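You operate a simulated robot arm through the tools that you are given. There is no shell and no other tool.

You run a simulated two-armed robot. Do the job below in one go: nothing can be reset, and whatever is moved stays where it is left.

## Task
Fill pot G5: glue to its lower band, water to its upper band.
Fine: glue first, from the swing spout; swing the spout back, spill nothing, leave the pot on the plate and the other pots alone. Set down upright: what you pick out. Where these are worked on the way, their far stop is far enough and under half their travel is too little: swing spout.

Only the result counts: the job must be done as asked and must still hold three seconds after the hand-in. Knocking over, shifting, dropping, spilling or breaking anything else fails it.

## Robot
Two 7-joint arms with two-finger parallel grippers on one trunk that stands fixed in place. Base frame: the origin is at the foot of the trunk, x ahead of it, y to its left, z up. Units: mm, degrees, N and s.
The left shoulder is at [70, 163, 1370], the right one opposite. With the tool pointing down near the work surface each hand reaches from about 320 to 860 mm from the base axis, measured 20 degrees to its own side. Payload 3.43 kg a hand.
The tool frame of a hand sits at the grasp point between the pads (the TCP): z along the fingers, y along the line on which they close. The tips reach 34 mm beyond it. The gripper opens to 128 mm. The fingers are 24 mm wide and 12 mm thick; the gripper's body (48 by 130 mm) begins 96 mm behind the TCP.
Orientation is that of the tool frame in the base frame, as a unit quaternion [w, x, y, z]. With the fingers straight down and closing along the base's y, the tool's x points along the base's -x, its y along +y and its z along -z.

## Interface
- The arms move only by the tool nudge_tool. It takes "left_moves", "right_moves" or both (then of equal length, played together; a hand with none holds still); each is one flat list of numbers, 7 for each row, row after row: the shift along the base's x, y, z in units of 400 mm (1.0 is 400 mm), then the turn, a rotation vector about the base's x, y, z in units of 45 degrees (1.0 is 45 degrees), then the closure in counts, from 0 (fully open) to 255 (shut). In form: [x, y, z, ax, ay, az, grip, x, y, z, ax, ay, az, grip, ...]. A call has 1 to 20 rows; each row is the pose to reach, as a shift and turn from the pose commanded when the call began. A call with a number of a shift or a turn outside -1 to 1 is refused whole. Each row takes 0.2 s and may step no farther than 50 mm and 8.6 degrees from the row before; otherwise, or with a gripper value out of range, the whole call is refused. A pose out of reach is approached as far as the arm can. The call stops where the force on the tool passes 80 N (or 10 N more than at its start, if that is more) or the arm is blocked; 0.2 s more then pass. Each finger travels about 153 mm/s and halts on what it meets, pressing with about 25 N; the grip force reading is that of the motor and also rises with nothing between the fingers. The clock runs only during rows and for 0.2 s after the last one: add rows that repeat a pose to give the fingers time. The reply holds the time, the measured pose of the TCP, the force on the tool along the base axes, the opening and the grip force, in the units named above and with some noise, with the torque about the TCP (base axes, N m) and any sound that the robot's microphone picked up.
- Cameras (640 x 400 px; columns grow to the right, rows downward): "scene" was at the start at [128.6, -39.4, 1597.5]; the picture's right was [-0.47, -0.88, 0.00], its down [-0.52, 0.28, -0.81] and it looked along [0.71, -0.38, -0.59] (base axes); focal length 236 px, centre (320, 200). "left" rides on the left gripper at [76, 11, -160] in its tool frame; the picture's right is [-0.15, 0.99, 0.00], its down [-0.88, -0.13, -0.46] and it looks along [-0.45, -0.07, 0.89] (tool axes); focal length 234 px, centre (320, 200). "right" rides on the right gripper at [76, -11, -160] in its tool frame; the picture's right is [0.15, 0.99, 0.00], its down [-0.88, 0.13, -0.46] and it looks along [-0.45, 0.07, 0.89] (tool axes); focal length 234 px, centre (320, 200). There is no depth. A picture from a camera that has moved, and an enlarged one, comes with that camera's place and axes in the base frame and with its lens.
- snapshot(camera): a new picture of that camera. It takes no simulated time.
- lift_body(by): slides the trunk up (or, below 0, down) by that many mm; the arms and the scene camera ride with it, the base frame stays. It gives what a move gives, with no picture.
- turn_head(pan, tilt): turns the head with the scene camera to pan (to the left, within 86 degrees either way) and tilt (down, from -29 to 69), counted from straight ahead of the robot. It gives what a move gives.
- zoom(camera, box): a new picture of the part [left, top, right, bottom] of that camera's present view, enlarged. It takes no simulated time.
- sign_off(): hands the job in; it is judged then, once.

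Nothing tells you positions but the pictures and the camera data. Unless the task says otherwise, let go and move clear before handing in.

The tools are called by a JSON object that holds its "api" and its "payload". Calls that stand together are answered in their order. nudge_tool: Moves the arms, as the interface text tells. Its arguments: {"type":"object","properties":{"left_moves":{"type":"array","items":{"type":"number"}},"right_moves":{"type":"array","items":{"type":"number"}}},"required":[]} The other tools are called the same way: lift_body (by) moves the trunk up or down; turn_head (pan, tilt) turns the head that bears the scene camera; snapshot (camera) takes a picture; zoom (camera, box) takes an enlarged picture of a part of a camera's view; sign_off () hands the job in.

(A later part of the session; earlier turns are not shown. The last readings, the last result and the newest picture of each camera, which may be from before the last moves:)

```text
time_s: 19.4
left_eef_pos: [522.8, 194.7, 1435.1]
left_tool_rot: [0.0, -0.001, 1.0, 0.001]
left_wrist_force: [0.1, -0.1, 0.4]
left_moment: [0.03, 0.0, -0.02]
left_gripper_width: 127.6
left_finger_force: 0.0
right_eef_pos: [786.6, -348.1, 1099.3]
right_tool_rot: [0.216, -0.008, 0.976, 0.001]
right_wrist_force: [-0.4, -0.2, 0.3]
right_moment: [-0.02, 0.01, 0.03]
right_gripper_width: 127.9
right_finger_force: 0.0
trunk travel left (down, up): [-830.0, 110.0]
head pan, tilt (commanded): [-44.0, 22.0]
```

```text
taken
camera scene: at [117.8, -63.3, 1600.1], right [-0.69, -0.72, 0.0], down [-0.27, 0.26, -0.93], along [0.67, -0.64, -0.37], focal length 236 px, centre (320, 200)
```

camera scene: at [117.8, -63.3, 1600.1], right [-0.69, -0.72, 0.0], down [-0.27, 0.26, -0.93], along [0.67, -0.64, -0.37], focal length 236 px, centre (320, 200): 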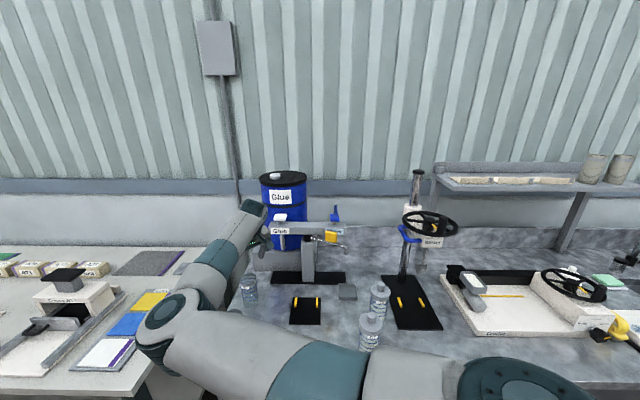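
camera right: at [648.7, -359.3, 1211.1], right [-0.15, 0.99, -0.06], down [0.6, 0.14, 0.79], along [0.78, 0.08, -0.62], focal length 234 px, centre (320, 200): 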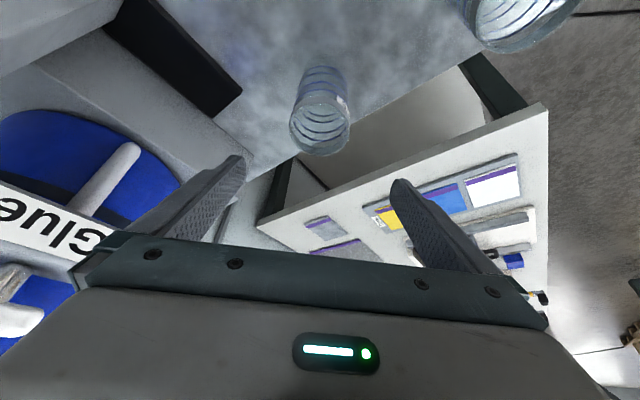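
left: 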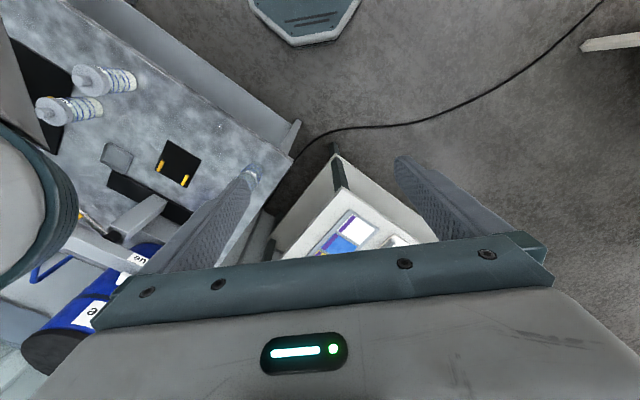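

The hand is right over G5 at [786.6, -348.1, 1099] with the pot between the fingers. I'll descend with the fingers open to just inside the rim height.

{"api": "nudge_tool", "payload": {"right_moves": [0, 0, -0.08, 0, 0, 0, 0, 0, 0, -0.16, 0, 0, 0, 0, 0, 0, -0.24, 0, 0, 0, 0]}}

{"api": "snapshot", "payload": {"camera": "right"}}

{"api": "snapshot", "payload": {"camera": "scene"}}

```text
time_s: 20.2
left_eef_pos: [522.1, 194.0, 1434.3]
left_tool_rot: [0.0, -0.001, 1.0, -0.001]
left_wrist_force: [0.8, 1.2, 0.2]
left_moment: [-0.04, 0.03, 0.0]
left_gripper_width: 127.8
left_finger_force: 0.1
right_eef_pos: [788.1, -345.4, 1002.0]
right_tool_rot: [0.217, -0.008, 0.976, 0.001]
right_wrist_force: [-0.5, 0.0, -0.1]
right_moment: [-0.01, 0.04, -0.02]
right_gripper_width: 128.0
right_finger_force: 0.1
trunk travel left (down, up): [-830.0, 110.0]
head pan, tilt (commanded): [-44.0, 22.0]
```

```text
taken
camera right: at [649.9, -357.8, 1115.4], right [-0.15, 0.99, -0.06], down [0.6, 0.14, 0.78], along [0.78, 0.08, -0.62], focal length 234 px, centre (320, 200)
```

right: 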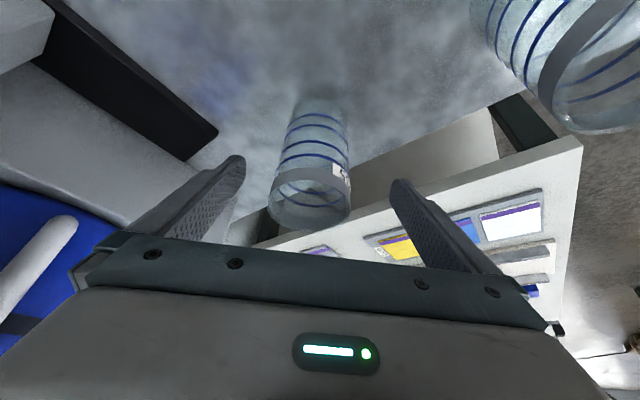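

```text
taken
camera scene: at [118.5, -62.9, 1600.0], right [-0.69, -0.72, 0.0], down [-0.27, 0.26, -0.93], along [0.67, -0.64, -0.38], focal length 236 px, centre (320, 200)
```

scene: 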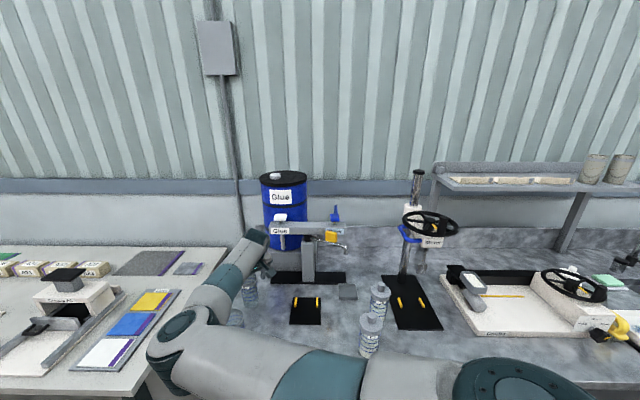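

The pot sits centred between the open fingers. I'll go down 30 mm more and close on it.

{"api": "nudge_tool", "payload": {"right_moves": [0, -0.008, -0.04, 0, 0, 0, 0, 0, -0.008, -0.075, 0, 0, 0, 0, 0, -0.008, -0.075, 0, 0, 0, 120, 0, -0.008, -0.075, 0, 0, 0, 180, 0, -0.008, -0.075, 0, 0, 0, 255, 0, -0.008, -0.075, 0, 0, 0, 255]}}

{"api": "snapshot", "payload": {"camera": "right"}}

```text
time_s: 21.6
left_eef_pos: [520.9, 194.5, 1435.3]
left_tool_rot: [0.001, -0.001, 1.0, -0.001]
left_wrist_force: [-0.5, 0.0, 0.2]
left_moment: [0.02, -0.02, -0.03]
left_gripper_width: 127.7
left_finger_force: 0.1
right_eef_pos: [787.7, -348.6, 973.7]
right_tool_rot: [0.217, -0.008, 0.976, 0.0]
right_wrist_force: [0.2, 0.0, -0.4]
right_moment: [0.0, 0.0, 0.03]
right_gripper_width: 58.0
right_finger_force: 25.2
trunk travel left (down, up): [-830.0, 110.0]
head pan, tilt (commanded): [-44.0, 22.0]
```

```text
taken
camera right: at [649.9, -361.5, 1086.0], right [-0.15, 0.99, -0.06], down [0.6, 0.14, 0.78], along [0.78, 0.08, -0.62], focal length 234 px, centre (320, 200)
```

right: 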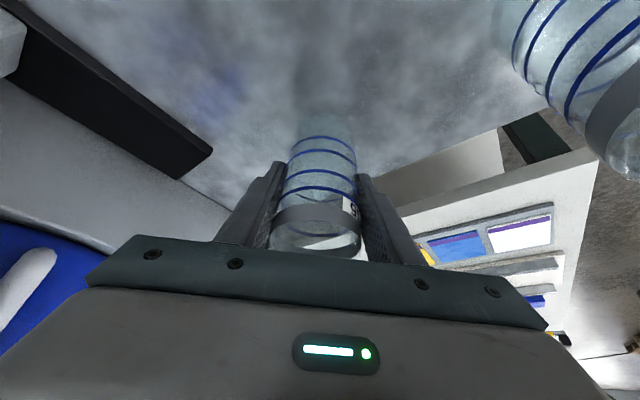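

G5 is gripped (58 mm wide, 25 N). I'll lift it 80 mm and carry it level over to above the plate.

{"api": "nudge_tool", "payload": {"right_moves": [0, 0, 0.07, 0, 0, 0, 255, 0, 0, 0.14, 0, 0, 0, 255, 0, 0, 0.2, 0, 0, 0, 255, -0.07, -0.053, 0.22, 0, 0, 0, 255, -0.14, -0.106, 0.22, 0, 0, 0, 255, -0.21, -0.159, 0.22, 0, 0, 0, 255, -0.28, -0.212, 0.22, 0, 0, 0, 255, -0.35, -0.265, 0.22, 0, 0, 0, 255, -0.423, -0.317, 0.22, 0, 0, 0, 255, -0.423, -0.317, 0.22, 0, 0, 0, 255]}}

{"api": "snapshot", "payload": {"camera": "right"}}

{"api": "snapshot", "payload": {"camera": "scene"}}

```text
time_s: 23.8
left_eef_pos: [521.4, 194.0, 1434.7]
left_tool_rot: [-0.001, -0.001, 1.0, -0.001]
left_wrist_force: [1.1, 0.9, -0.8]
left_moment: [-0.03, 0.01, 0.02]
left_gripper_width: 128.2
left_finger_force: 0.1
right_eef_pos: [618.0, -477.5, 1060.5]
right_tool_rot: [0.217, -0.009, 0.976, 0.002]
right_wrist_force: [-0.1, 0.5, -0.3]
right_moment: [-0.01, 0.0, 0.02]
right_gripper_width: 58.2
right_finger_force: 25.0
trunk travel left (down, up): [-830.0, 110.0]
head pan, tilt (commanded): [-44.0, 22.0]
```

```text
taken
camera right: at [480.9, -489.2, 1174.2], right [-0.15, 0.99, -0.06], down [0.6, 0.14, 0.78], along [0.78, 0.08, -0.62], focal length 234 px, centre (320, 200)
```

right: 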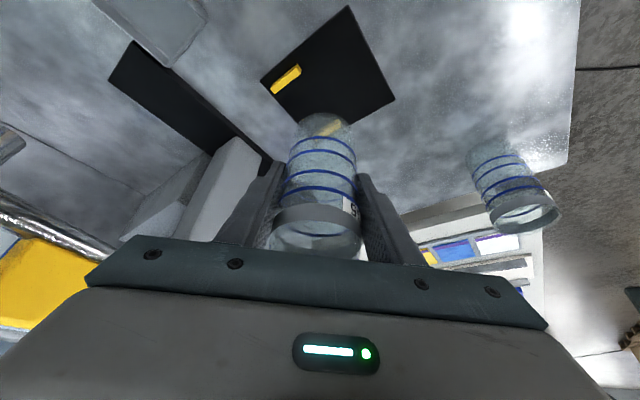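

```text
taken
camera scene: at [118.5, -62.4, 1600.0], right [-0.69, -0.72, 0.0], down [-0.27, 0.26, -0.93], along [0.67, -0.64, -0.37], focal length 236 px, centre (320, 200)
```

scene: 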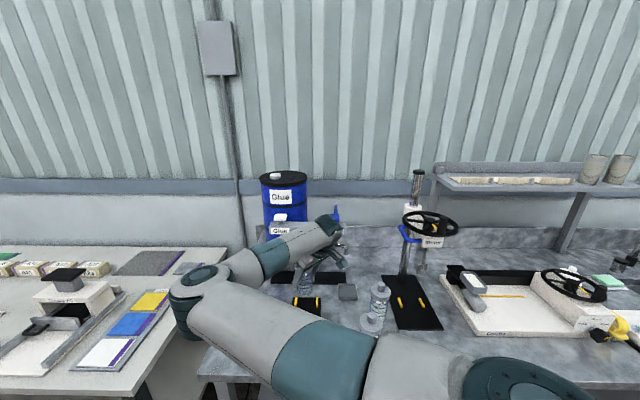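

The pot is above the plate at [618, -477]; the plate's centre works out near [615, -476]. I'll lower it to about 10 mm above the plate and look.

{"api": "nudge_tool", "payload": {"right_moves": [-0.002, 0, -0.09, 0, 0, 0, 255, -0.004, 0.002, -0.18, 0, 0, 0, 255, -0.004, 0.002, -0.18, 0, 0, 0, 255]}}

{"api": "snapshot", "payload": {"camera": "right"}}

{"api": "zoom", "payload": {"camera": "scene", "box": [250, 210, 370, 330]}}

```text
time_s: 24.6
left_eef_pos: [522.1, 195.6, 1434.7]
left_tool_rot: [0.0, -0.001, 1.0, -0.001]
left_wrist_force: [-1.1, -0.5, -0.3]
left_moment: [-0.04, 0.0, -0.01]
left_gripper_width: 127.9
left_finger_force: 0.1
right_eef_pos: [617.9, -477.9, 989.2]
right_tool_rot: [0.217, -0.009, 0.976, 0.001]
right_wrist_force: [0.4, -1.0, -1.6]
right_moment: [0.0, -0.02, -0.02]
right_gripper_width: 58.4
right_finger_force: 25.2
trunk travel left (down, up): [-830.0, 110.0]
head pan, tilt (commanded): [-44.0, 22.0]
```

```text
taken
camera right: at [479.8, -489.3, 1102.1], right [-0.15, 0.99, -0.06], down [0.6, 0.14, 0.78], along [0.78, 0.08, -0.62], focal length 234 px, centre (320, 200)
```

right: 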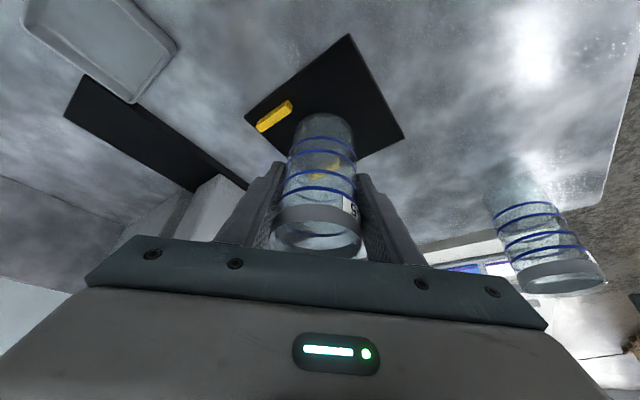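

```text
3.33 times, centred on (310, 270) of scene
camera zoom: at [117.9, -62.5, 1600.0], right [-0.69, -0.72, 0.0], down [-0.27, 0.26, -0.93], along [0.67, -0.64, -0.37], focal length 786 px, centre (353, -33)
```

zoom: 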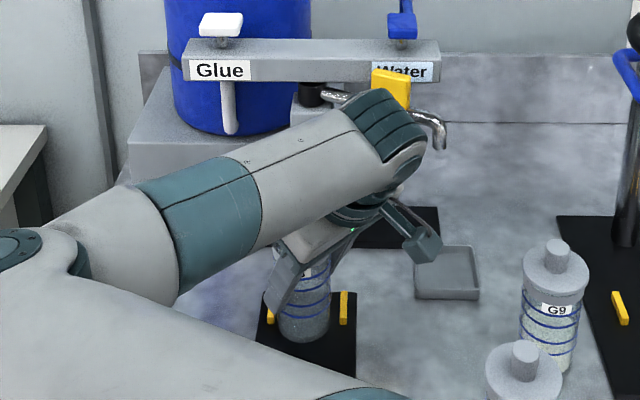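

The pot hangs between the pegs, about 12 mm above the plate. I'll lower it in small steps and watch the vertical force for contact.

{"api": "nudge_tool", "payload": {"right_moves": [0, 0.004, -0.01, 0, 0, 0, 255, -0.002, 0.004, -0.02, 0, 0, 0, 255, -0.003, 0.004, -0.025, 0, 0, 0, 255]}}

```text
time_s: 25.4
left_eef_pos: [520.8, 193.8, 1435.0]
left_tool_rot: [0.0, -0.001, 1.0, 0.0]
left_wrist_force: [0.9, -0.6, 0.4]
left_moment: [0.01, -0.03, 0.0]
left_gripper_width: 128.0
left_finger_force: 0.1
right_eef_pos: [615.4, -475.9, 980.1]
right_tool_rot: [0.217, -0.008, 0.976, 0.002]
right_wrist_force: [-0.2, -0.5, -1.4]
right_moment: [0.02, -0.01, 0.02]
right_gripper_width: 58.3
right_finger_force: 24.6
trunk travel left (down, up): [-830.0, 110.0]
head pan, tilt (commanded): [-44.0, 22.0]
```

{"api": "nudge_tool", "payload": {"right_moves": [0, 0, -0.003, 0, 0, 0, 255, 0, 0, -0.005, 0, 0, 0, 255]}}

```text
time_s: 26.0
left_eef_pos: [521.5, 194.3, 1435.3]
left_tool_rot: [0.0, 0.0, 1.0, -0.002]
left_wrist_force: [0.1, 0.2, -0.4]
left_moment: [0.01, -0.01, -0.02]
left_gripper_width: 128.2
left_finger_force: 0.1
right_eef_pos: [615.6, -475.5, 979.4]
right_tool_rot: [0.217, -0.008, 0.976, 0.002]
right_wrist_force: [0.5, -0.3, 1.9]
right_moment: [0.06, 0.0, 0.01]
right_gripper_width: 58.7
right_finger_force: 24.8
trunk travel left (down, up): [-830.0, 110.0]
head pan, tilt (commanded): [-44.0, 22.0]
```

The vertical force has begun to rise, which suggests first contact. I'll take one or two more millimetre steps to confirm.

{"api": "nudge_tool", "payload": {"right_moves": [0, 0, -0.002, 0, 0, 0, 255, 0, 0, -0.004, 0, 0, 0, 255]}}

{"api": "snapshot", "payload": {"camera": "right"}}

```text
time_s: 26.6
left_eef_pos: [520.2, 196.2, 1436.0]
left_tool_rot: [0.001, -0.001, 1.0, -0.001]
left_wrist_force: [-0.8, -0.2, 0.0]
left_moment: [0.0, 0.05, 0.01]
left_gripper_width: 127.9
left_finger_force: 0.1
right_eef_pos: [614.7, -475.2, 977.4]
right_tool_rot: [0.218, -0.008, 0.976, -0.001]
right_wrist_force: [0.7, 0.3, 13.7]
right_moment: [0.3, 0.09, 0.06]
right_gripper_width: 58.5
right_finger_force: 25.1
trunk travel left (down, up): [-830.0, 110.0]
head pan, tilt (commanded): [-44.0, 22.0]
```

```text
taken
camera right: at [476.9, -486.6, 1090.4], right [-0.15, 0.99, -0.07], down [0.6, 0.14, 0.79], along [0.79, 0.08, -0.61], focal length 234 px, centre (320, 200)
```

right: 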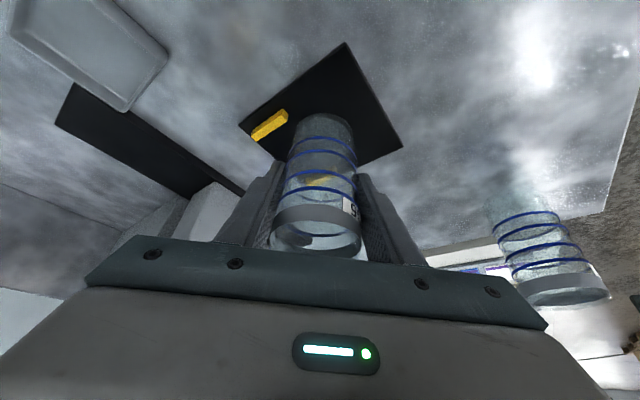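

Contact is clear (about 14 N) with the pot on the plate at about [615, -475]. I'll ease off a millimetre and open the fingers gently.

{"api": "nudge_tool", "payload": {"right_moves": [0, 0, 0.0025, 0, 0, 0, 160, 0, 0, 0.0025, 0, 0, 0, 130, 0, 0, 0.0025, 0, 0, 0, 110, 0, 0, 0.0025, 0, 0, 0, 70, 0, 0, 0.0025, 0, 0, 0, 30, 0, 0, 0.0025, 0, 0, 0, 10]}}

{"api": "snapshot", "payload": {"camera": "right"}}

{"api": "zoom", "payload": {"camera": "scene", "box": [250, 210, 370, 330]}}

```text
time_s: 28.0
left_eef_pos: [521.5, 194.1, 1435.3]
left_tool_rot: [0.0, -0.001, 1.0, 0.0]
left_wrist_force: [0.4, -0.5, -0.5]
left_moment: [-0.03, 0.04, -0.03]
left_gripper_width: 128.1
left_finger_force: 0.0
right_eef_pos: [615.7, -475.1, 977.0]
right_tool_rot: [0.216, -0.007, 0.976, 0.001]
right_wrist_force: [-0.2, 0.6, -1.3]
right_moment: [0.01, -0.04, 0.01]
right_gripper_width: 122.8
right_finger_force: 0.1
trunk travel left (down, up): [-830.0, 110.0]
head pan, tilt (commanded): [-44.0, 22.0]
```

```text
taken
camera right: at [477.5, -487.0, 1089.3], right [-0.15, 0.99, -0.06], down [0.6, 0.14, 0.79], along [0.78, 0.08, -0.62], focal length 234 px, centre (320, 200)
```

right: 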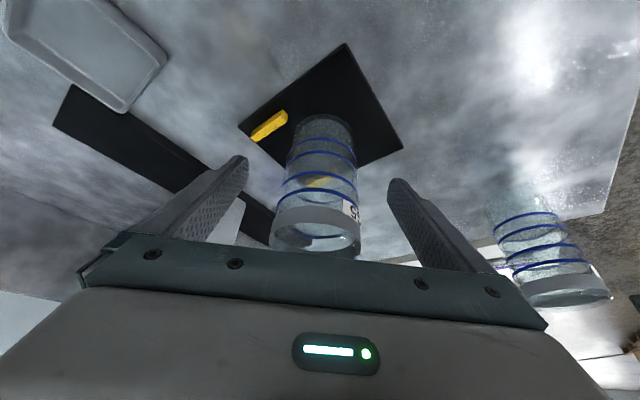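

```text
3.33 times, centred on (310, 270) of scene
camera zoom: at [117.9, -62.7, 1600.0], right [-0.69, -0.72, 0.0], down [-0.27, 0.26, -0.93], along [0.67, -0.64, -0.37], focal length 786 px, centre (353, -33)
```

zoom: 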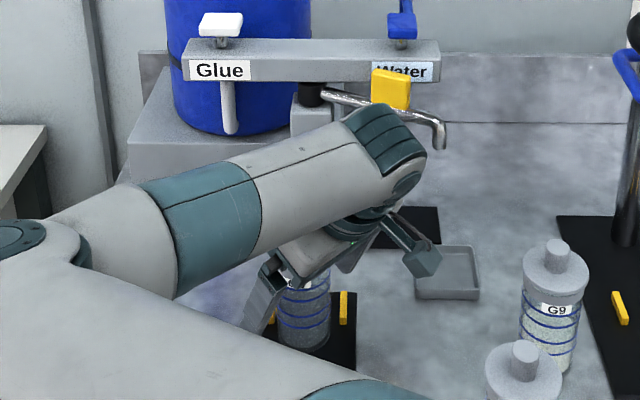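

G5 stands upright on the plate, released. I'll raise the hand straight up clear of it, then take pictures to judge the pot's position against the plate and pegs.

{"api": "nudge_tool", "payload": {"right_moves": [0, 0, 0.06, 0, 0, 0, 10, 0, 0, 0.12, 0, 0, 0, 10, 0, 0, 0.24, 0, 0, 0, 10, 0, 0, 0.36, 0, 0, 0, 10, 0, 0, 0.48, 0, 0, 0, 100, 0, 0, 0.6, 0, 0, 0, 200, -0.05, 0, 0.68, 0, 0, 0, 255, -0.1, 0, 0.68, 0, 0, 0, 255]}}

{"api": "snapshot", "payload": {"camera": "right"}}

{"api": "snapshot", "payload": {"camera": "scene"}}

```text
time_s: 29.8
left_eef_pos: [520.7, 194.9, 1435.6]
left_tool_rot: [0.0, -0.002, 1.0, -0.001]
left_wrist_force: [0.2, 0.5, 0.1]
left_moment: [0.01, 0.0, 0.0]
left_gripper_width: 127.9
left_finger_force: 0.2
right_eef_pos: [576.1, -475.5, 1248.6]
right_tool_rot: [0.216, -0.007, 0.976, 0.001]
right_wrist_force: [0.0, 0.6, -1.2]
right_moment: [-0.02, -0.02, -0.01]
right_gripper_width: 0.0
right_finger_force: 24.7
trunk travel left (down, up): [-830.0, 110.0]
head pan, tilt (commanded): [-44.0, 22.0]
```

```text
taken
camera right: at [438.1, -488.1, 1361.1], right [-0.15, 0.99, -0.06], down [0.6, 0.14, 0.79], along [0.78, 0.08, -0.62], focal length 234 px, centre (320, 200)
```

right: 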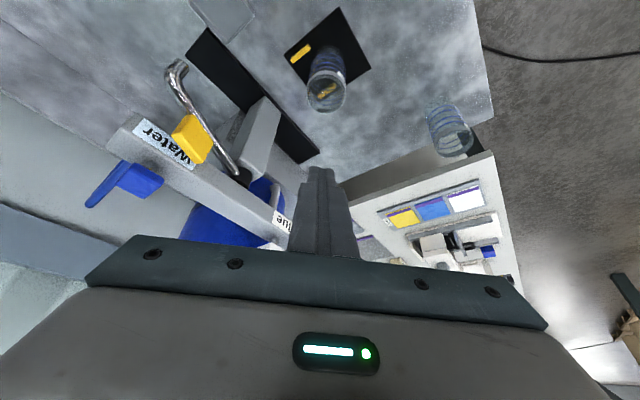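

```text
taken
camera scene: at [117.9, -63.1, 1600.0], right [-0.69, -0.72, 0.0], down [-0.27, 0.26, -0.93], along [0.67, -0.64, -0.37], focal length 236 px, centre (320, 200)
```

scene: 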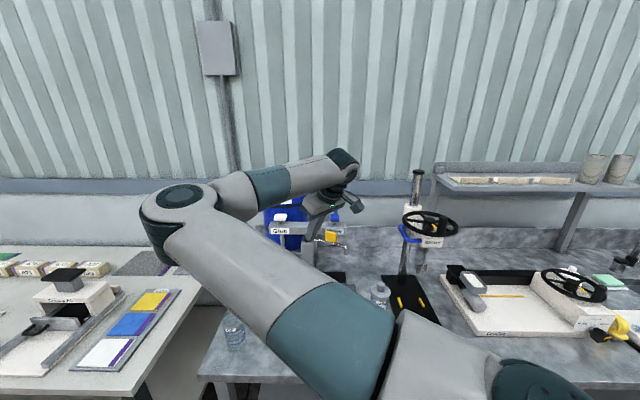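

The hand camera now gives a view of the bar from above, so I'll zoom in on the blue cap, the tab and the pot.

{"api": "zoom", "payload": {"camera": "right", "box": [70, 40, 290, 240]}}

{"api": "zoom", "payload": {"camera": "right", "box": [260, 0, 400, 130]}}

{"api": "zoom", "payload": {"camera": "scene", "box": [250, 190, 360, 270]}}

```text
2.00 times, centred on (180, 140) of right
camera zoom: at [438.1, -488.1, 1361.1], right [-0.15, 0.99, -0.06], down [0.6, 0.14, 0.79], along [0.78, 0.08, -0.62], focal length 468 px, centre (600, 320)
```

zoom: 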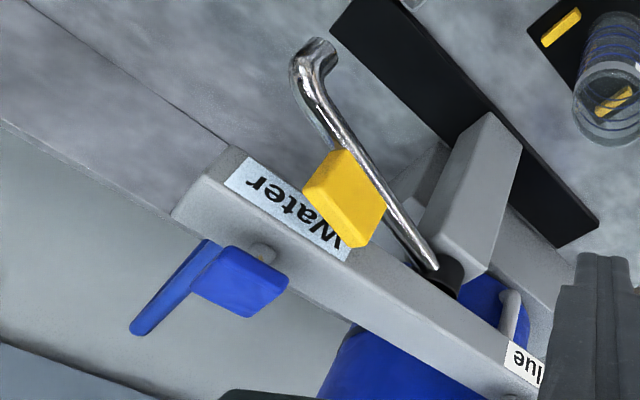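

```text
3.08 times, centred on (330, 65) of right
camera zoom: at [438.1, -488.1, 1361.1], right [-0.15, 0.99, -0.06], down [0.6, 0.14, 0.79], along [0.78, 0.08, -0.62], focal length 720 px, centre (289, 615)
```

zoom: 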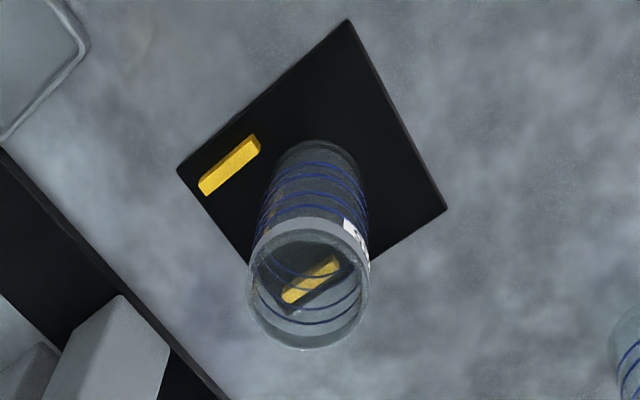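

```text
5.00 times, centred on (305, 230) of scene
camera zoom: at [117.9, -63.1, 1600.0], right [-0.69, -0.72, 0.0], down [-0.27, 0.26, -0.93], along [0.67, -0.64, -0.37], focal length 1178 px, centre (395, 50)
```

zoom: 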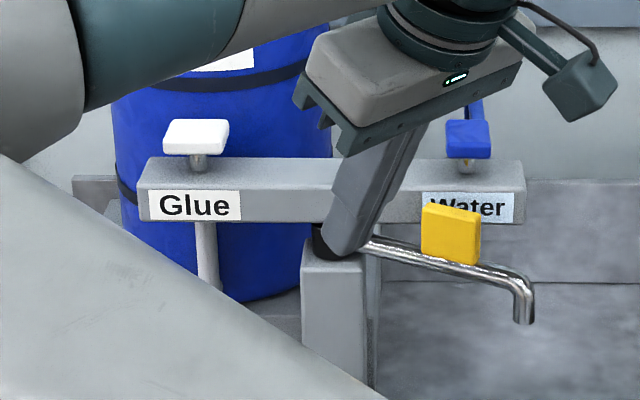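

The pot is centred on the plate. The spout's parked direction is 60° right of the front, with its outlet radius about 168 mm, so it must swing 60° to sit over the pot. I'll set the closed fingers vertical and bring them above a point behind the spout's outer end.

{"api": "nudge_tool", "payload": {"right_moves": [0, 0, 0, 0, 0.14, 0, 255, 0, 0, 0, 0, 0.28, 0, 255, 0, 0, 0, 0, 0.42, 0, 255, 0, 0, 0, 0, 0.5556, 0, 255, 0.012, -0.1, 0, 0, 0.5556, 0, 255, 0.024, -0.2, 0, 0, 0.5556, 0, 255, 0.036, -0.3, 0, 0, 0.5556, 0, 255, 0.048, -0.4, 0, 0, 0.5556, 0, 255, 0.06, -0.5, 0, 0, 0.5556, 0, 255]}}

{"api": "snapshot", "payload": {"camera": "right"}}

{"api": "snapshot", "payload": {"camera": "scene"}}

```text
time_s: 31.8
left_eef_pos: [521.1, 191.0, 1435.1]
left_tool_rot: [0.001, -0.001, 1.0, 0.001]
left_wrist_force: [0.4, -0.4, 0.2]
left_moment: [0.02, -0.01, 0.01]
left_gripper_width: 128.1
left_finger_force: 0.0
right_eef_pos: [597.9, -680.3, 1245.5]
right_tool_rot: [-0.001, -0.007, 1.0, 0.004]
right_wrist_force: [-1.2, 0.2, -0.4]
right_moment: [0.01, 0.01, -0.02]
right_gripper_width: 0.0
right_finger_force: 24.8
trunk travel left (down, up): [-830.0, 110.0]
head pan, tilt (commanded): [-44.0, 22.0]
```

```text
taken
camera right: at [520.1, -692.7, 1405.4], right [-0.16, 0.99, 0.01], down [0.88, 0.14, 0.46], along [0.45, 0.08, -0.89], focal length 234 px, centre (320, 200)
```

right: 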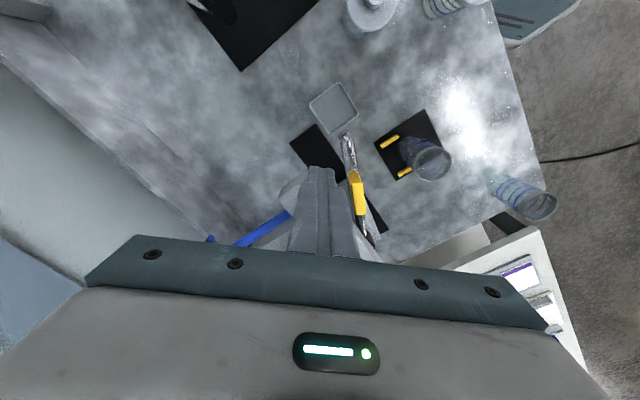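

```text
taken
camera scene: at [117.6, -66.4, 1599.9], right [-0.69, -0.72, 0.0], down [-0.27, 0.26, -0.93], along [0.67, -0.64, -0.38], focal length 236 px, centre (320, 200)
```

scene: 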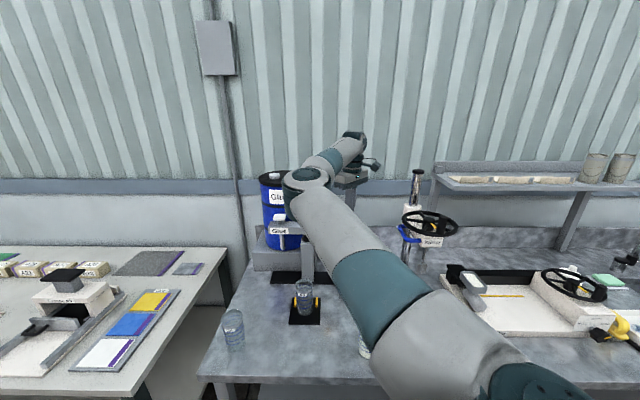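

The closed fingers are just behind the spout's outer end, about 15 mm to its side, but a bit close to the bar's corner. I'll shift 12 mm toward the robot and descend to spout height.

{"api": "nudge_tool", "payload": {"right_moves": [-0.03, 0, 0, 0, 0, 0, 255, -0.03, 0, -0.08, 0, 0, 0, 255, -0.03, 0, -0.16, 0, 0, 0, 255, -0.03, 0, -0.24, 0, 0, 0, 255, -0.03, 0, -0.29, 0, 0, 0, 255]}}

{"api": "snapshot", "payload": {"camera": "right"}}

{"api": "zoom", "payload": {"camera": "right", "box": [230, 90, 430, 260]}}

{"api": "zoom", "payload": {"camera": "scene", "box": [250, 150, 410, 280]}}

```text
time_s: 33.0
left_eef_pos: [521.4, 195.3, 1434.7]
left_tool_rot: [0.0, -0.001, 1.0, 0.001]
left_wrist_force: [-0.1, 0.2, 0.0]
left_moment: [0.03, 0.0, -0.01]
left_gripper_width: 127.7
left_finger_force: 0.1
right_eef_pos: [587.0, -675.2, 1131.3]
right_tool_rot: [-0.001, -0.008, 1.0, 0.003]
right_wrist_force: [-0.2, 0.1, 0.4]
right_moment: [0.02, 0.0, 0.01]
right_gripper_width: 0.0
right_finger_force: 24.8
trunk travel left (down, up): [-830.0, 110.0]
head pan, tilt (commanded): [-44.0, 22.0]
```

```text
taken
camera right: at [509.7, -687.7, 1291.5], right [-0.16, 0.99, 0.01], down [0.88, 0.14, 0.46], along [0.45, 0.08, -0.89], focal length 234 px, centre (320, 200)
```

right: 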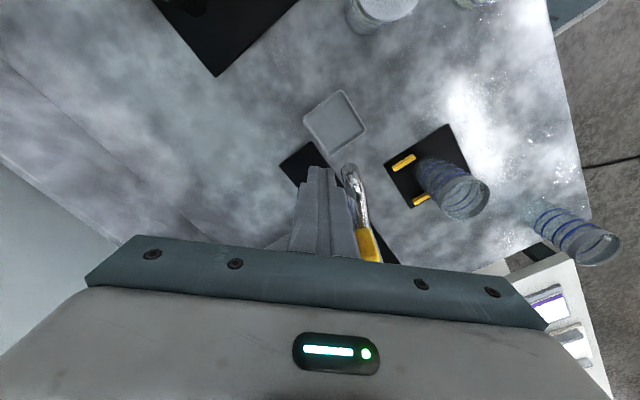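

```text
2.35 times, centred on (330, 175) of right
camera zoom: at [509.7, -687.7, 1291.5], right [-0.16, 0.99, 0.01], down [0.88, 0.14, 0.46], along [0.45, 0.08, -0.89], focal length 551 px, centre (296, 259)
```

zoom: 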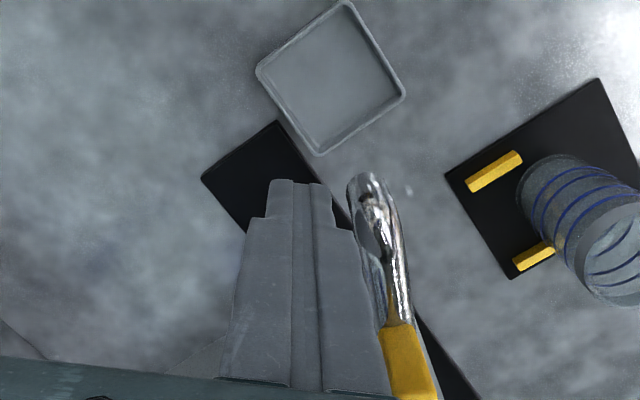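

```text
3.08 times, centred on (330, 215) of scene
camera zoom: at [118.6, -63.9, 1599.9], right [-0.69, -0.72, 0.0], down [-0.27, 0.26, -0.93], along [0.67, -0.64, -0.38], focal length 725 px, centre (289, 154)
```

zoom: 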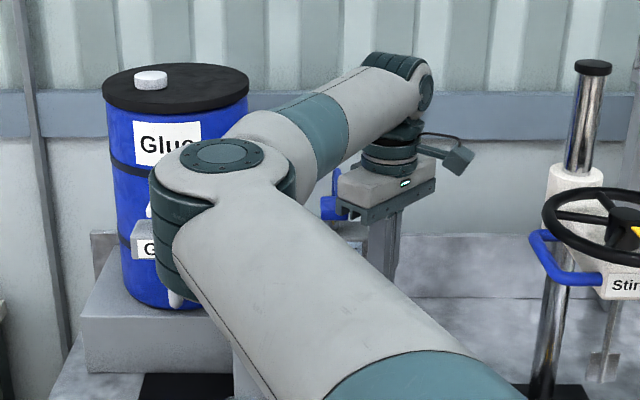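

The fingertips are beside the spout's elbow. I'll go 20 mm lower and start pushing the spout round along its arc, pausing early to check that it moves.

{"api": "nudge_tool", "payload": {"right_moves": [0, 0, -0.05, 0, 0, 0, 255, 0.004, 0.0415, -0.05, 0, 0, 0, 255, 0.008, 0.073, -0.05, 0, 0, 0, 255, 0.001, 0.113, -0.05, 0, 0, 0, 255, -0.006, 0.153, -0.05, 0, 0, 0, 255]}}

{"api": "snapshot", "payload": {"camera": "right"}}

```text
time_s: 34.2
left_eef_pos: [521.7, 194.4, 1434.7]
left_tool_rot: [0.001, -0.001, 1.0, -0.001]
left_wrist_force: [0.6, 0.2, 0.1]
left_moment: [-0.05, 0.02, 0.02]
left_gripper_width: 128.0
left_finger_force: 0.1
right_eef_pos: [584.8, -612.9, 1115.1]
right_tool_rot: [0.0, -0.008, 1.0, 0.003]
right_wrist_force: [-0.6, -0.1, -0.9]
right_moment: [-0.01, -0.03, 0.04]
right_gripper_width: 0.2
right_finger_force: 25.1
trunk travel left (down, up): [-830.0, 110.0]
head pan, tilt (commanded): [-44.0, 22.0]
```

```text
taken
camera right: at [508.3, -624.6, 1273.7], right [-0.16, 0.99, 0.01], down [0.88, 0.14, 0.46], along [0.45, 0.08, -0.89], focal length 234 px, centre (320, 200)
```

right: 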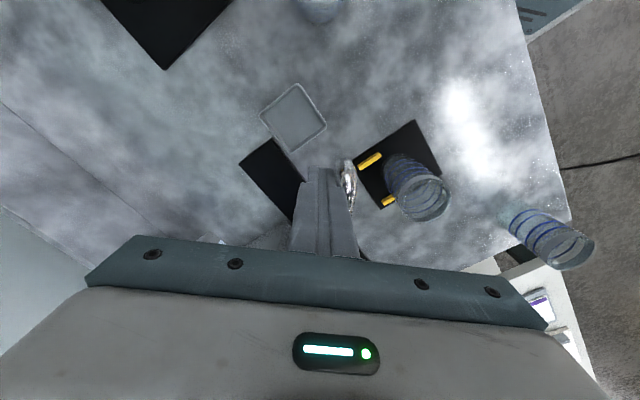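

The spout is following the fingers with little force. I'll continue along the arc to near the far end.

{"api": "nudge_tool", "payload": {"right_moves": [-0.003, 0.0405, 0, 0, 0, 0, 255, -0.0015, 0.081, 0, 0, 0, 0, 255, 0.004, 0.121, 0, 0, 0, 0, 255, 0.0138, 0.1605, 0, 0, 0, 0, 255, 0.0278, 0.1985, 0, 0, 0, 0, 255, 0.0455, 0.235, 0, 0, 0, 0, 255, 0.0595, 0.258, 0, 0, 0, 0, 255]}}

{"api": "snapshot", "payload": {"camera": "right"}}

{"api": "snapshot", "payload": {"camera": "scene"}}

```text
time_s: 35.8
left_eef_pos: [522.1, 195.7, 1434.6]
left_tool_rot: [0.0, 0.0, 1.0, 0.0]
left_wrist_force: [0.5, 0.4, 0.2]
left_moment: [0.0, -0.04, 0.0]
left_gripper_width: 127.9
left_finger_force: 0.0
right_eef_pos: [608.5, -510.6, 1113.3]
right_tool_rot: [0.0, -0.008, 1.0, 0.004]
right_wrist_force: [-1.0, -1.1, 1.6]
right_moment: [0.0, 0.0, 0.01]
right_gripper_width: 0.0
right_finger_force: 24.9
trunk travel left (down, up): [-830.0, 110.0]
head pan, tilt (commanded): [-44.0, 22.0]
```

```text
taken
camera right: at [531.2, -522.4, 1271.9], right [-0.16, 0.99, 0.01], down [0.88, 0.14, 0.46], along [0.45, 0.08, -0.89], focal length 234 px, centre (320, 200)
```

right: 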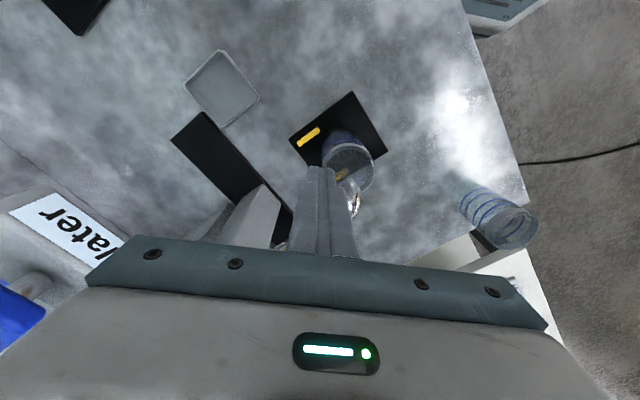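

```text
taken
camera scene: at [118.1, -62.6, 1600.0], right [-0.69, -0.72, 0.0], down [-0.27, 0.26, -0.93], along [0.67, -0.64, -0.37], focal length 236 px, centre (320, 200)
```

scene: 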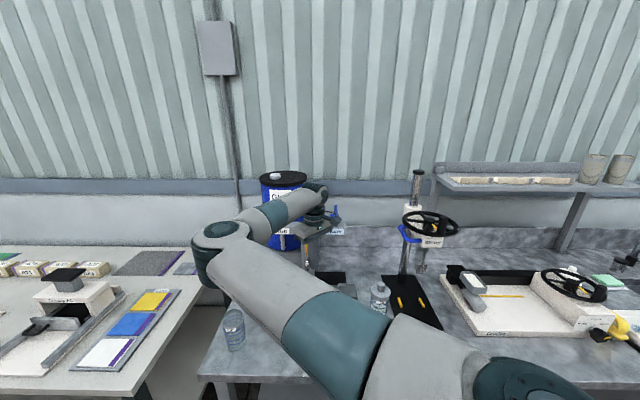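

The outlet is now close to the pot's mouth. I'll push on in small steps until the far stop shows as a force.

{"api": "nudge_tool", "payload": {"right_moves": [0.0078, 0.0113, 0, 0, 0, 0, 255, 0.0155, 0.0223, 0, 0, 0, 0, 255, 0.024, 0.0328, 0, 0, 0, 0, 255]}}

{"api": "zoom", "payload": {"camera": "right", "box": [240, 80, 440, 260]}}

```text
time_s: 36.6
left_eef_pos: [518.1, 188.7, 1437.1]
left_tool_rot: [0.001, -0.001, 1.0, 0.001]
left_wrist_force: [-0.1, 0.2, 0.0]
left_moment: [0.0, -0.02, 0.03]
left_gripper_width: 128.0
left_finger_force: 0.0
right_eef_pos: [614.3, -504.2, 1112.4]
right_tool_rot: [0.0, -0.005, 1.0, 0.002]
right_wrist_force: [-15.4, -22.4, 2.4]
right_moment: [0.08, -0.1, -0.05]
right_gripper_width: 0.2
right_finger_force: 25.5
trunk travel left (down, up): [-830.0, 110.0]
head pan, tilt (commanded): [-44.0, 22.0]
```

```text
2.22 times, centred on (340, 170) of right
camera zoom: at [535.6, -515.4, 1271.9], right [-0.16, 0.99, 0.01], down [0.88, 0.14, 0.46], along [0.45, 0.08, -0.89], focal length 520 px, centre (276, 267)
```

zoom: 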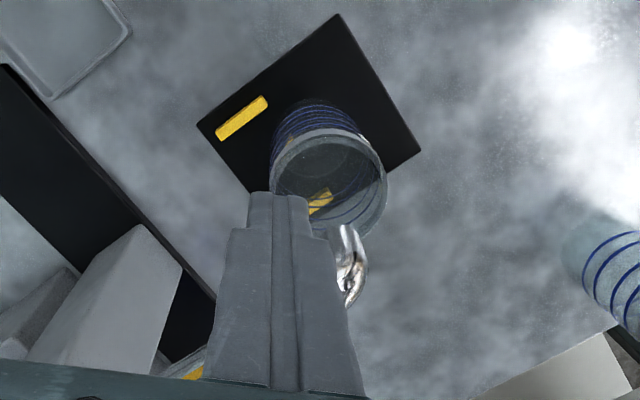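

The force rose to about 27 N, so the spout is at its far stop. I'll back the fingers off along the arc and rise clear, then check the outlet over the pot.

{"api": "nudge_tool", "payload": {"right_moves": [-0.02, -0.025, 0, 0, 0, 0, 255, -0.045, -0.055, 0, 0, 0, 0, 255, -0.07, -0.085, 0.05, 0, 0, 0, 255, -0.09, -0.1, 0.15, 0, 0, 0, 255, -0.09, -0.1, 0.27, 0, 0, 0, 255]}}

{"api": "snapshot", "payload": {"camera": "right"}}

{"api": "zoom", "payload": {"camera": "right", "box": [260, 60, 460, 260]}}

{"api": "snapshot", "payload": {"camera": "scene"}}

```text
time_s: 37.8
left_eef_pos: [520.5, 196.0, 1435.4]
left_tool_rot: [0.001, -0.001, 1.0, -0.001]
left_wrist_force: [0.0, 0.6, 0.1]
left_moment: [-0.02, -0.03, 0.0]
left_gripper_width: 127.7
left_finger_force: 0.0
right_eef_pos: [582.5, -534.4, 1220.0]
right_tool_rot: [0.0, -0.008, 1.0, 0.003]
right_wrist_force: [0.2, -0.7, 0.5]
right_moment: [-0.03, 0.0, 0.01]
right_gripper_width: 0.2
right_finger_force: 24.7
trunk travel left (down, up): [-830.0, 110.0]
head pan, tilt (commanded): [-44.0, 22.0]
```

```text
taken
camera right: at [504.9, -547.4, 1380.0], right [-0.16, 0.99, 0.01], down [0.88, 0.14, 0.46], along [0.45, 0.08, -0.89], focal length 234 px, centre (320, 200)
```

right: 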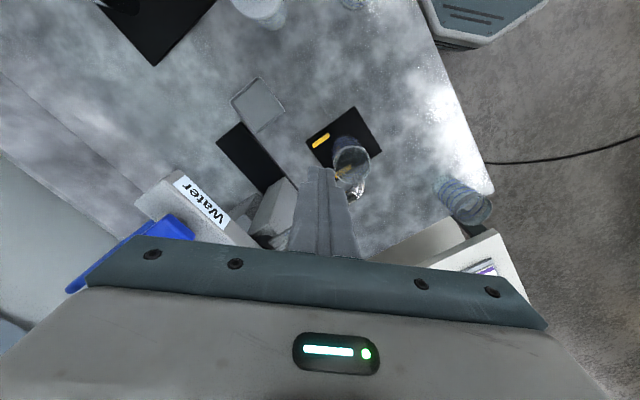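

```text
2.00 times, centred on (360, 160) of right
camera zoom: at [504.9, -547.4, 1380.0], right [-0.16, 0.99, 0.01], down [0.88, 0.14, 0.46], along [0.45, 0.08, -0.89], focal length 468 px, centre (240, 280)
```

zoom: 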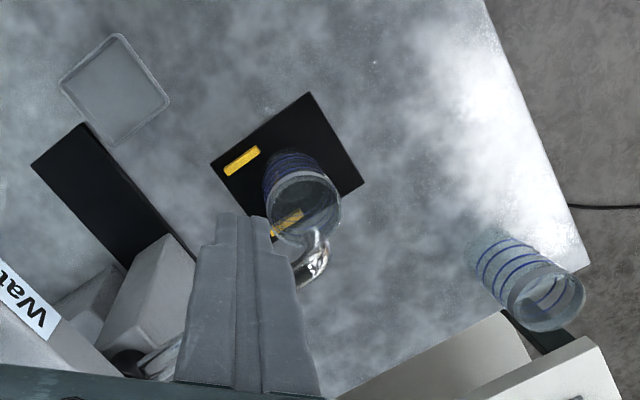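

```text
taken
camera scene: at [117.3, -61.6, 1600.0], right [-0.69, -0.72, 0.0], down [-0.27, 0.26, -0.93], along [0.67, -0.64, -0.37], focal length 236 px, centre (320, 200)
```

scene: 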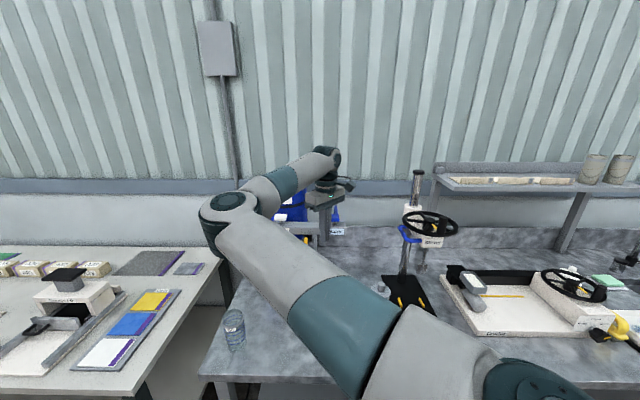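

The outlet is at about [610, -479], right over the pot's mouth at [612, -474]. Next I'll rise clear and tilt the closed fingers forward so they can reach the white Glue cap at about [813, -521, 1200].

{"api": "nudge_tool", "payload": {"right_moves": [-0.01, 0.02, 0.1, 0, 0, 0, 255, -0.02, 0.04, 0.2, -0.0302, -0.1309, -0.0523, 255, -0.03, 0.06, 0.28, -0.0604, -0.2618, -0.1047, 255, -0.04, 0.08, 0.3, -0.0906, -0.3928, -0.157, 255, -0.04, 0.1, 0.3, -0.1208, -0.5237, -0.2094, 255, -0.04, 0.12, 0.3, -0.151, -0.6546, -0.2617, 255]}}

{"api": "nudge_tool", "payload": {"right_moves": [0, 0, 0, -0.0302, -0.1309, -0.0523, 255, 0, 0, 0, -0.0604, -0.2618, -0.1047, 255, 0, 0, 0, -0.0906, -0.3928, -0.157, 255, 0, 0, 0, -0.1208, -0.5237, -0.2094, 255, 0, 0, 0, -0.151, -0.6546, -0.2617, 255]}}

{"api": "snapshot", "payload": {"camera": "scene"}}

{"api": "snapshot", "payload": {"camera": "right"}}

```text
time_s: 39.2
left_eef_pos: [520.2, 194.8, 1434.9]
left_tool_rot: [0.001, -0.001, 1.0, -0.001]
left_wrist_force: [0.8, 0.5, -0.1]
left_moment: [0.01, 0.02, 0.01]
left_gripper_width: 128.1
left_finger_force: 0.0
right_eef_pos: [566.5, -488.4, 1341.2]
right_tool_rot: [0.255, 0.094, 0.961, -0.058]
right_wrist_force: [-0.9, 0.4, -0.4]
right_moment: [-0.05, 0.0, 0.01]
right_gripper_width: 0.0
right_finger_force: 25.0
trunk travel left (down, up): [-830.0, 110.0]
head pan, tilt (commanded): [-44.0, 22.0]
```

```text
time_s: 40.4
left_eef_pos: [522.2, 195.3, 1434.7]
left_tool_rot: [0.0, -0.001, 1.0, -0.001]
left_wrist_force: [-1.0, 1.0, -0.2]
left_moment: [0.0, 0.0, -0.01]
left_gripper_width: 128.0
left_finger_force: 0.0
right_eef_pos: [565.7, -489.7, 1340.6]
right_tool_rot: [0.487, 0.187, 0.845, -0.114]
right_wrist_force: [0.0, 0.4, 1.0]
right_moment: [0.05, 0.02, -0.02]
right_gripper_width: 0.0
right_finger_force: 25.1
trunk travel left (down, up): [-830.0, 110.0]
head pan, tilt (commanded): [-44.0, 22.0]
```

```text
taken
camera scene: at [118.7, -62.8, 1600.0], right [-0.69, -0.72, 0.0], down [-0.27, 0.26, -0.93], along [0.67, -0.64, -0.38], focal length 236 px, centre (320, 200)
```

scene: 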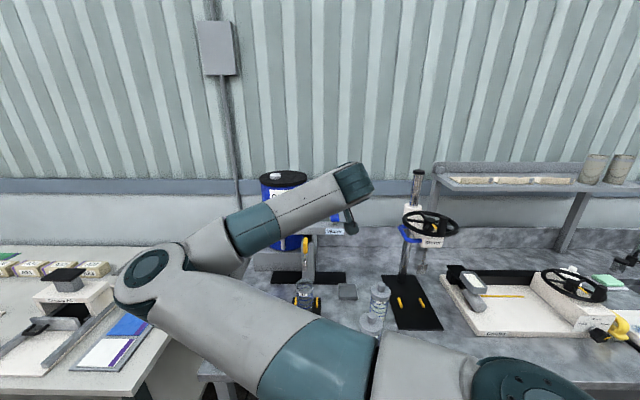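

```text
taken
camera right: at [400.4, -422.9, 1355.3], right [0.36, 0.92, -0.14], down [0.1, 0.11, 0.99], along [0.93, -0.36, -0.05], focal length 234 px, centre (320, 200)
```

right: 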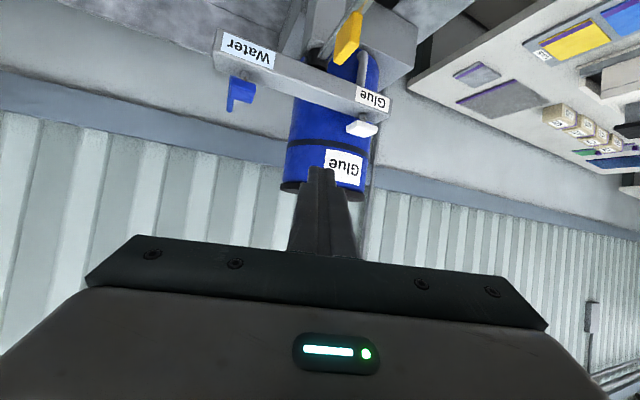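

The pot is visible to the scene camera from this pose, which will help while filling. I'll zoom on the caps from the hand camera before approaching.

{"api": "zoom", "payload": {"camera": "right", "box": [190, 10, 410, 150]}}

{"api": "zoom", "payload": {"camera": "scene", "box": [270, 260, 340, 330]}}

```text
2.86 times, centred on (300, 80) of right
camera zoom: at [400.4, -422.9, 1355.3], right [0.36, 0.92, -0.14], down [0.1, 0.11, 0.99], along [0.93, -0.36, -0.05], focal length 669 px, centre (377, 543)
```

zoom: 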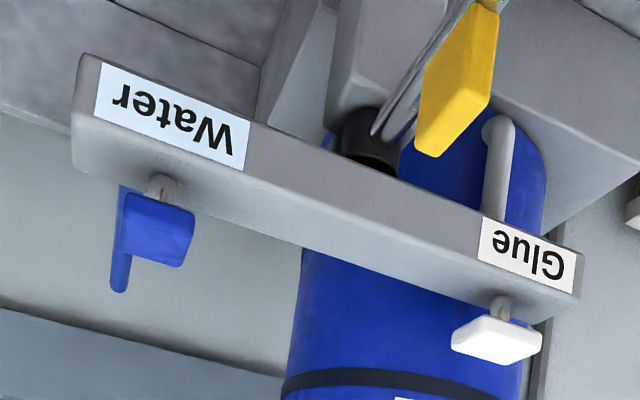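

```text
5.71 times, centred on (305, 295) of scene
camera zoom: at [118.7, -62.8, 1600.0], right [-0.69, -0.72, 0.0], down [-0.27, 0.26, -0.93], along [0.67, -0.64, -0.38], focal length 1347 px, centre (406, -343)
```

zoom: 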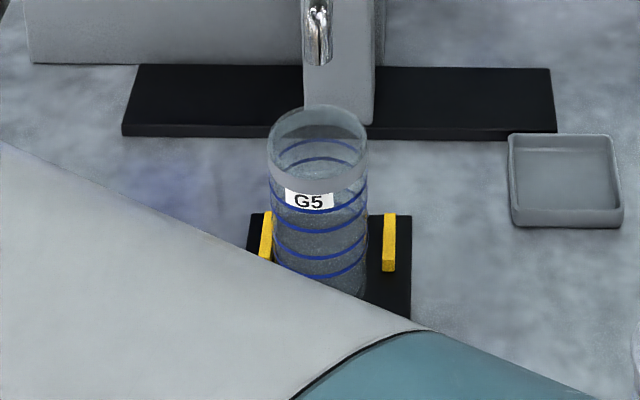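

The white cap's position checks out at about [812, -520, 1194], and the outlet is in line with the pot. I'll move the fingertips to hover just above the white cap.

{"api": "nudge_tool", "payload": {"right_moves": [0.1, -0.01, -0.02, 0, 0, 0, 255, 0.2, -0.02, -0.04, 0, 0, 0, 255, 0.3, -0.03, -0.07, 0, 0, 0, 255, 0.4, -0.04, -0.1, 0, 0, 0, 255, 0.5, -0.048, -0.13, 0, 0, 0, 255, 0.56, -0.0525, -0.17, 0, 0, 0, 255]}}

{"api": "snapshot", "payload": {"camera": "scene"}}

{"api": "snapshot", "payload": {"camera": "right"}}

```text
time_s: 41.8
left_eef_pos: [521.6, 194.7, 1435.1]
left_tool_rot: [-0.001, -0.001, 1.0, 0.001]
left_wrist_force: [-0.8, 0.0, -0.3]
left_moment: [-0.01, 0.0, -0.02]
left_gripper_width: 127.8
left_finger_force: 0.0
right_eef_pos: [789.8, -509.4, 1274.0]
right_tool_rot: [0.487, 0.187, 0.846, -0.113]
right_wrist_force: [0.3, -0.5, -0.6]
right_moment: [0.0, -0.01, 0.01]
right_gripper_width: 0.1
right_finger_force: 25.3
trunk travel left (down, up): [-830.0, 110.0]
head pan, tilt (commanded): [-44.0, 22.0]
```

```text
taken
camera scene: at [118.7, -63.2, 1600.0], right [-0.69, -0.72, 0.0], down [-0.27, 0.26, -0.93], along [0.67, -0.64, -0.38], focal length 236 px, centre (320, 200)
```

scene: 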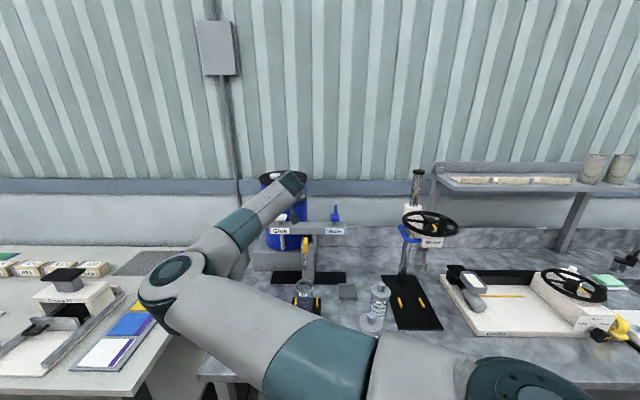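

```text
taken
camera right: at [624.2, -443.3, 1288.2], right [0.35, 0.93, -0.14], down [0.1, 0.11, 0.99], along [0.93, -0.36, -0.06], focal length 234 px, centre (320, 200)
```

right: 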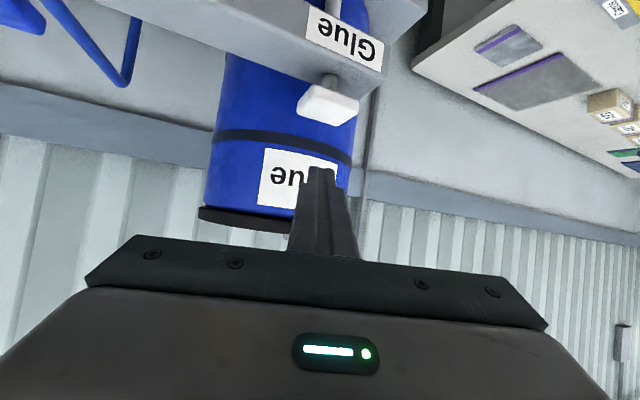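

The fingertips hover about 47 mm above the white cap and line up with it. I'll check how much of the pot the scene camera can see before pressing.

{"api": "zoom", "payload": {"camera": "scene", "box": [270, 260, 340, 330]}}

{"api": "snapshot", "payload": {"camera": "left"}}

```text
5.71 times, centred on (305, 295) of scene
camera zoom: at [118.7, -63.2, 1600.0], right [-0.69, -0.72, 0.0], down [-0.27, 0.26, -0.93], along [0.67, -0.64, -0.38], focal length 1347 px, centre (406, -343)
```

zoom: 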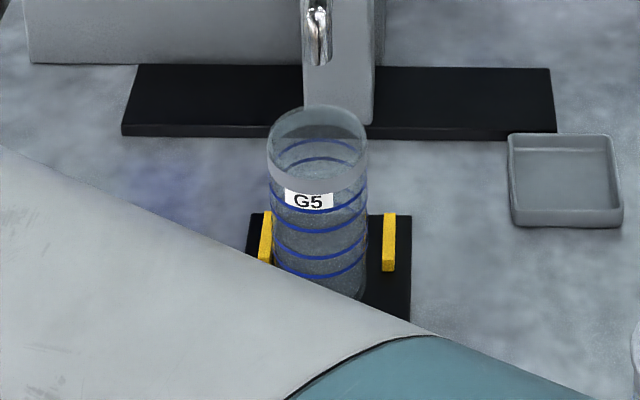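

```text
taken
camera left: at [445.3, 205.7, 1594.7], right [0.15, 0.99, 0.0], down [0.88, -0.13, 0.46], along [0.45, -0.07, -0.89], focal length 234 px, centre (320, 200)
```

left: 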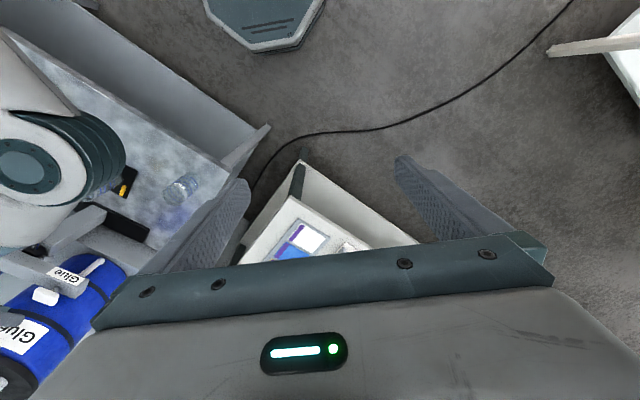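

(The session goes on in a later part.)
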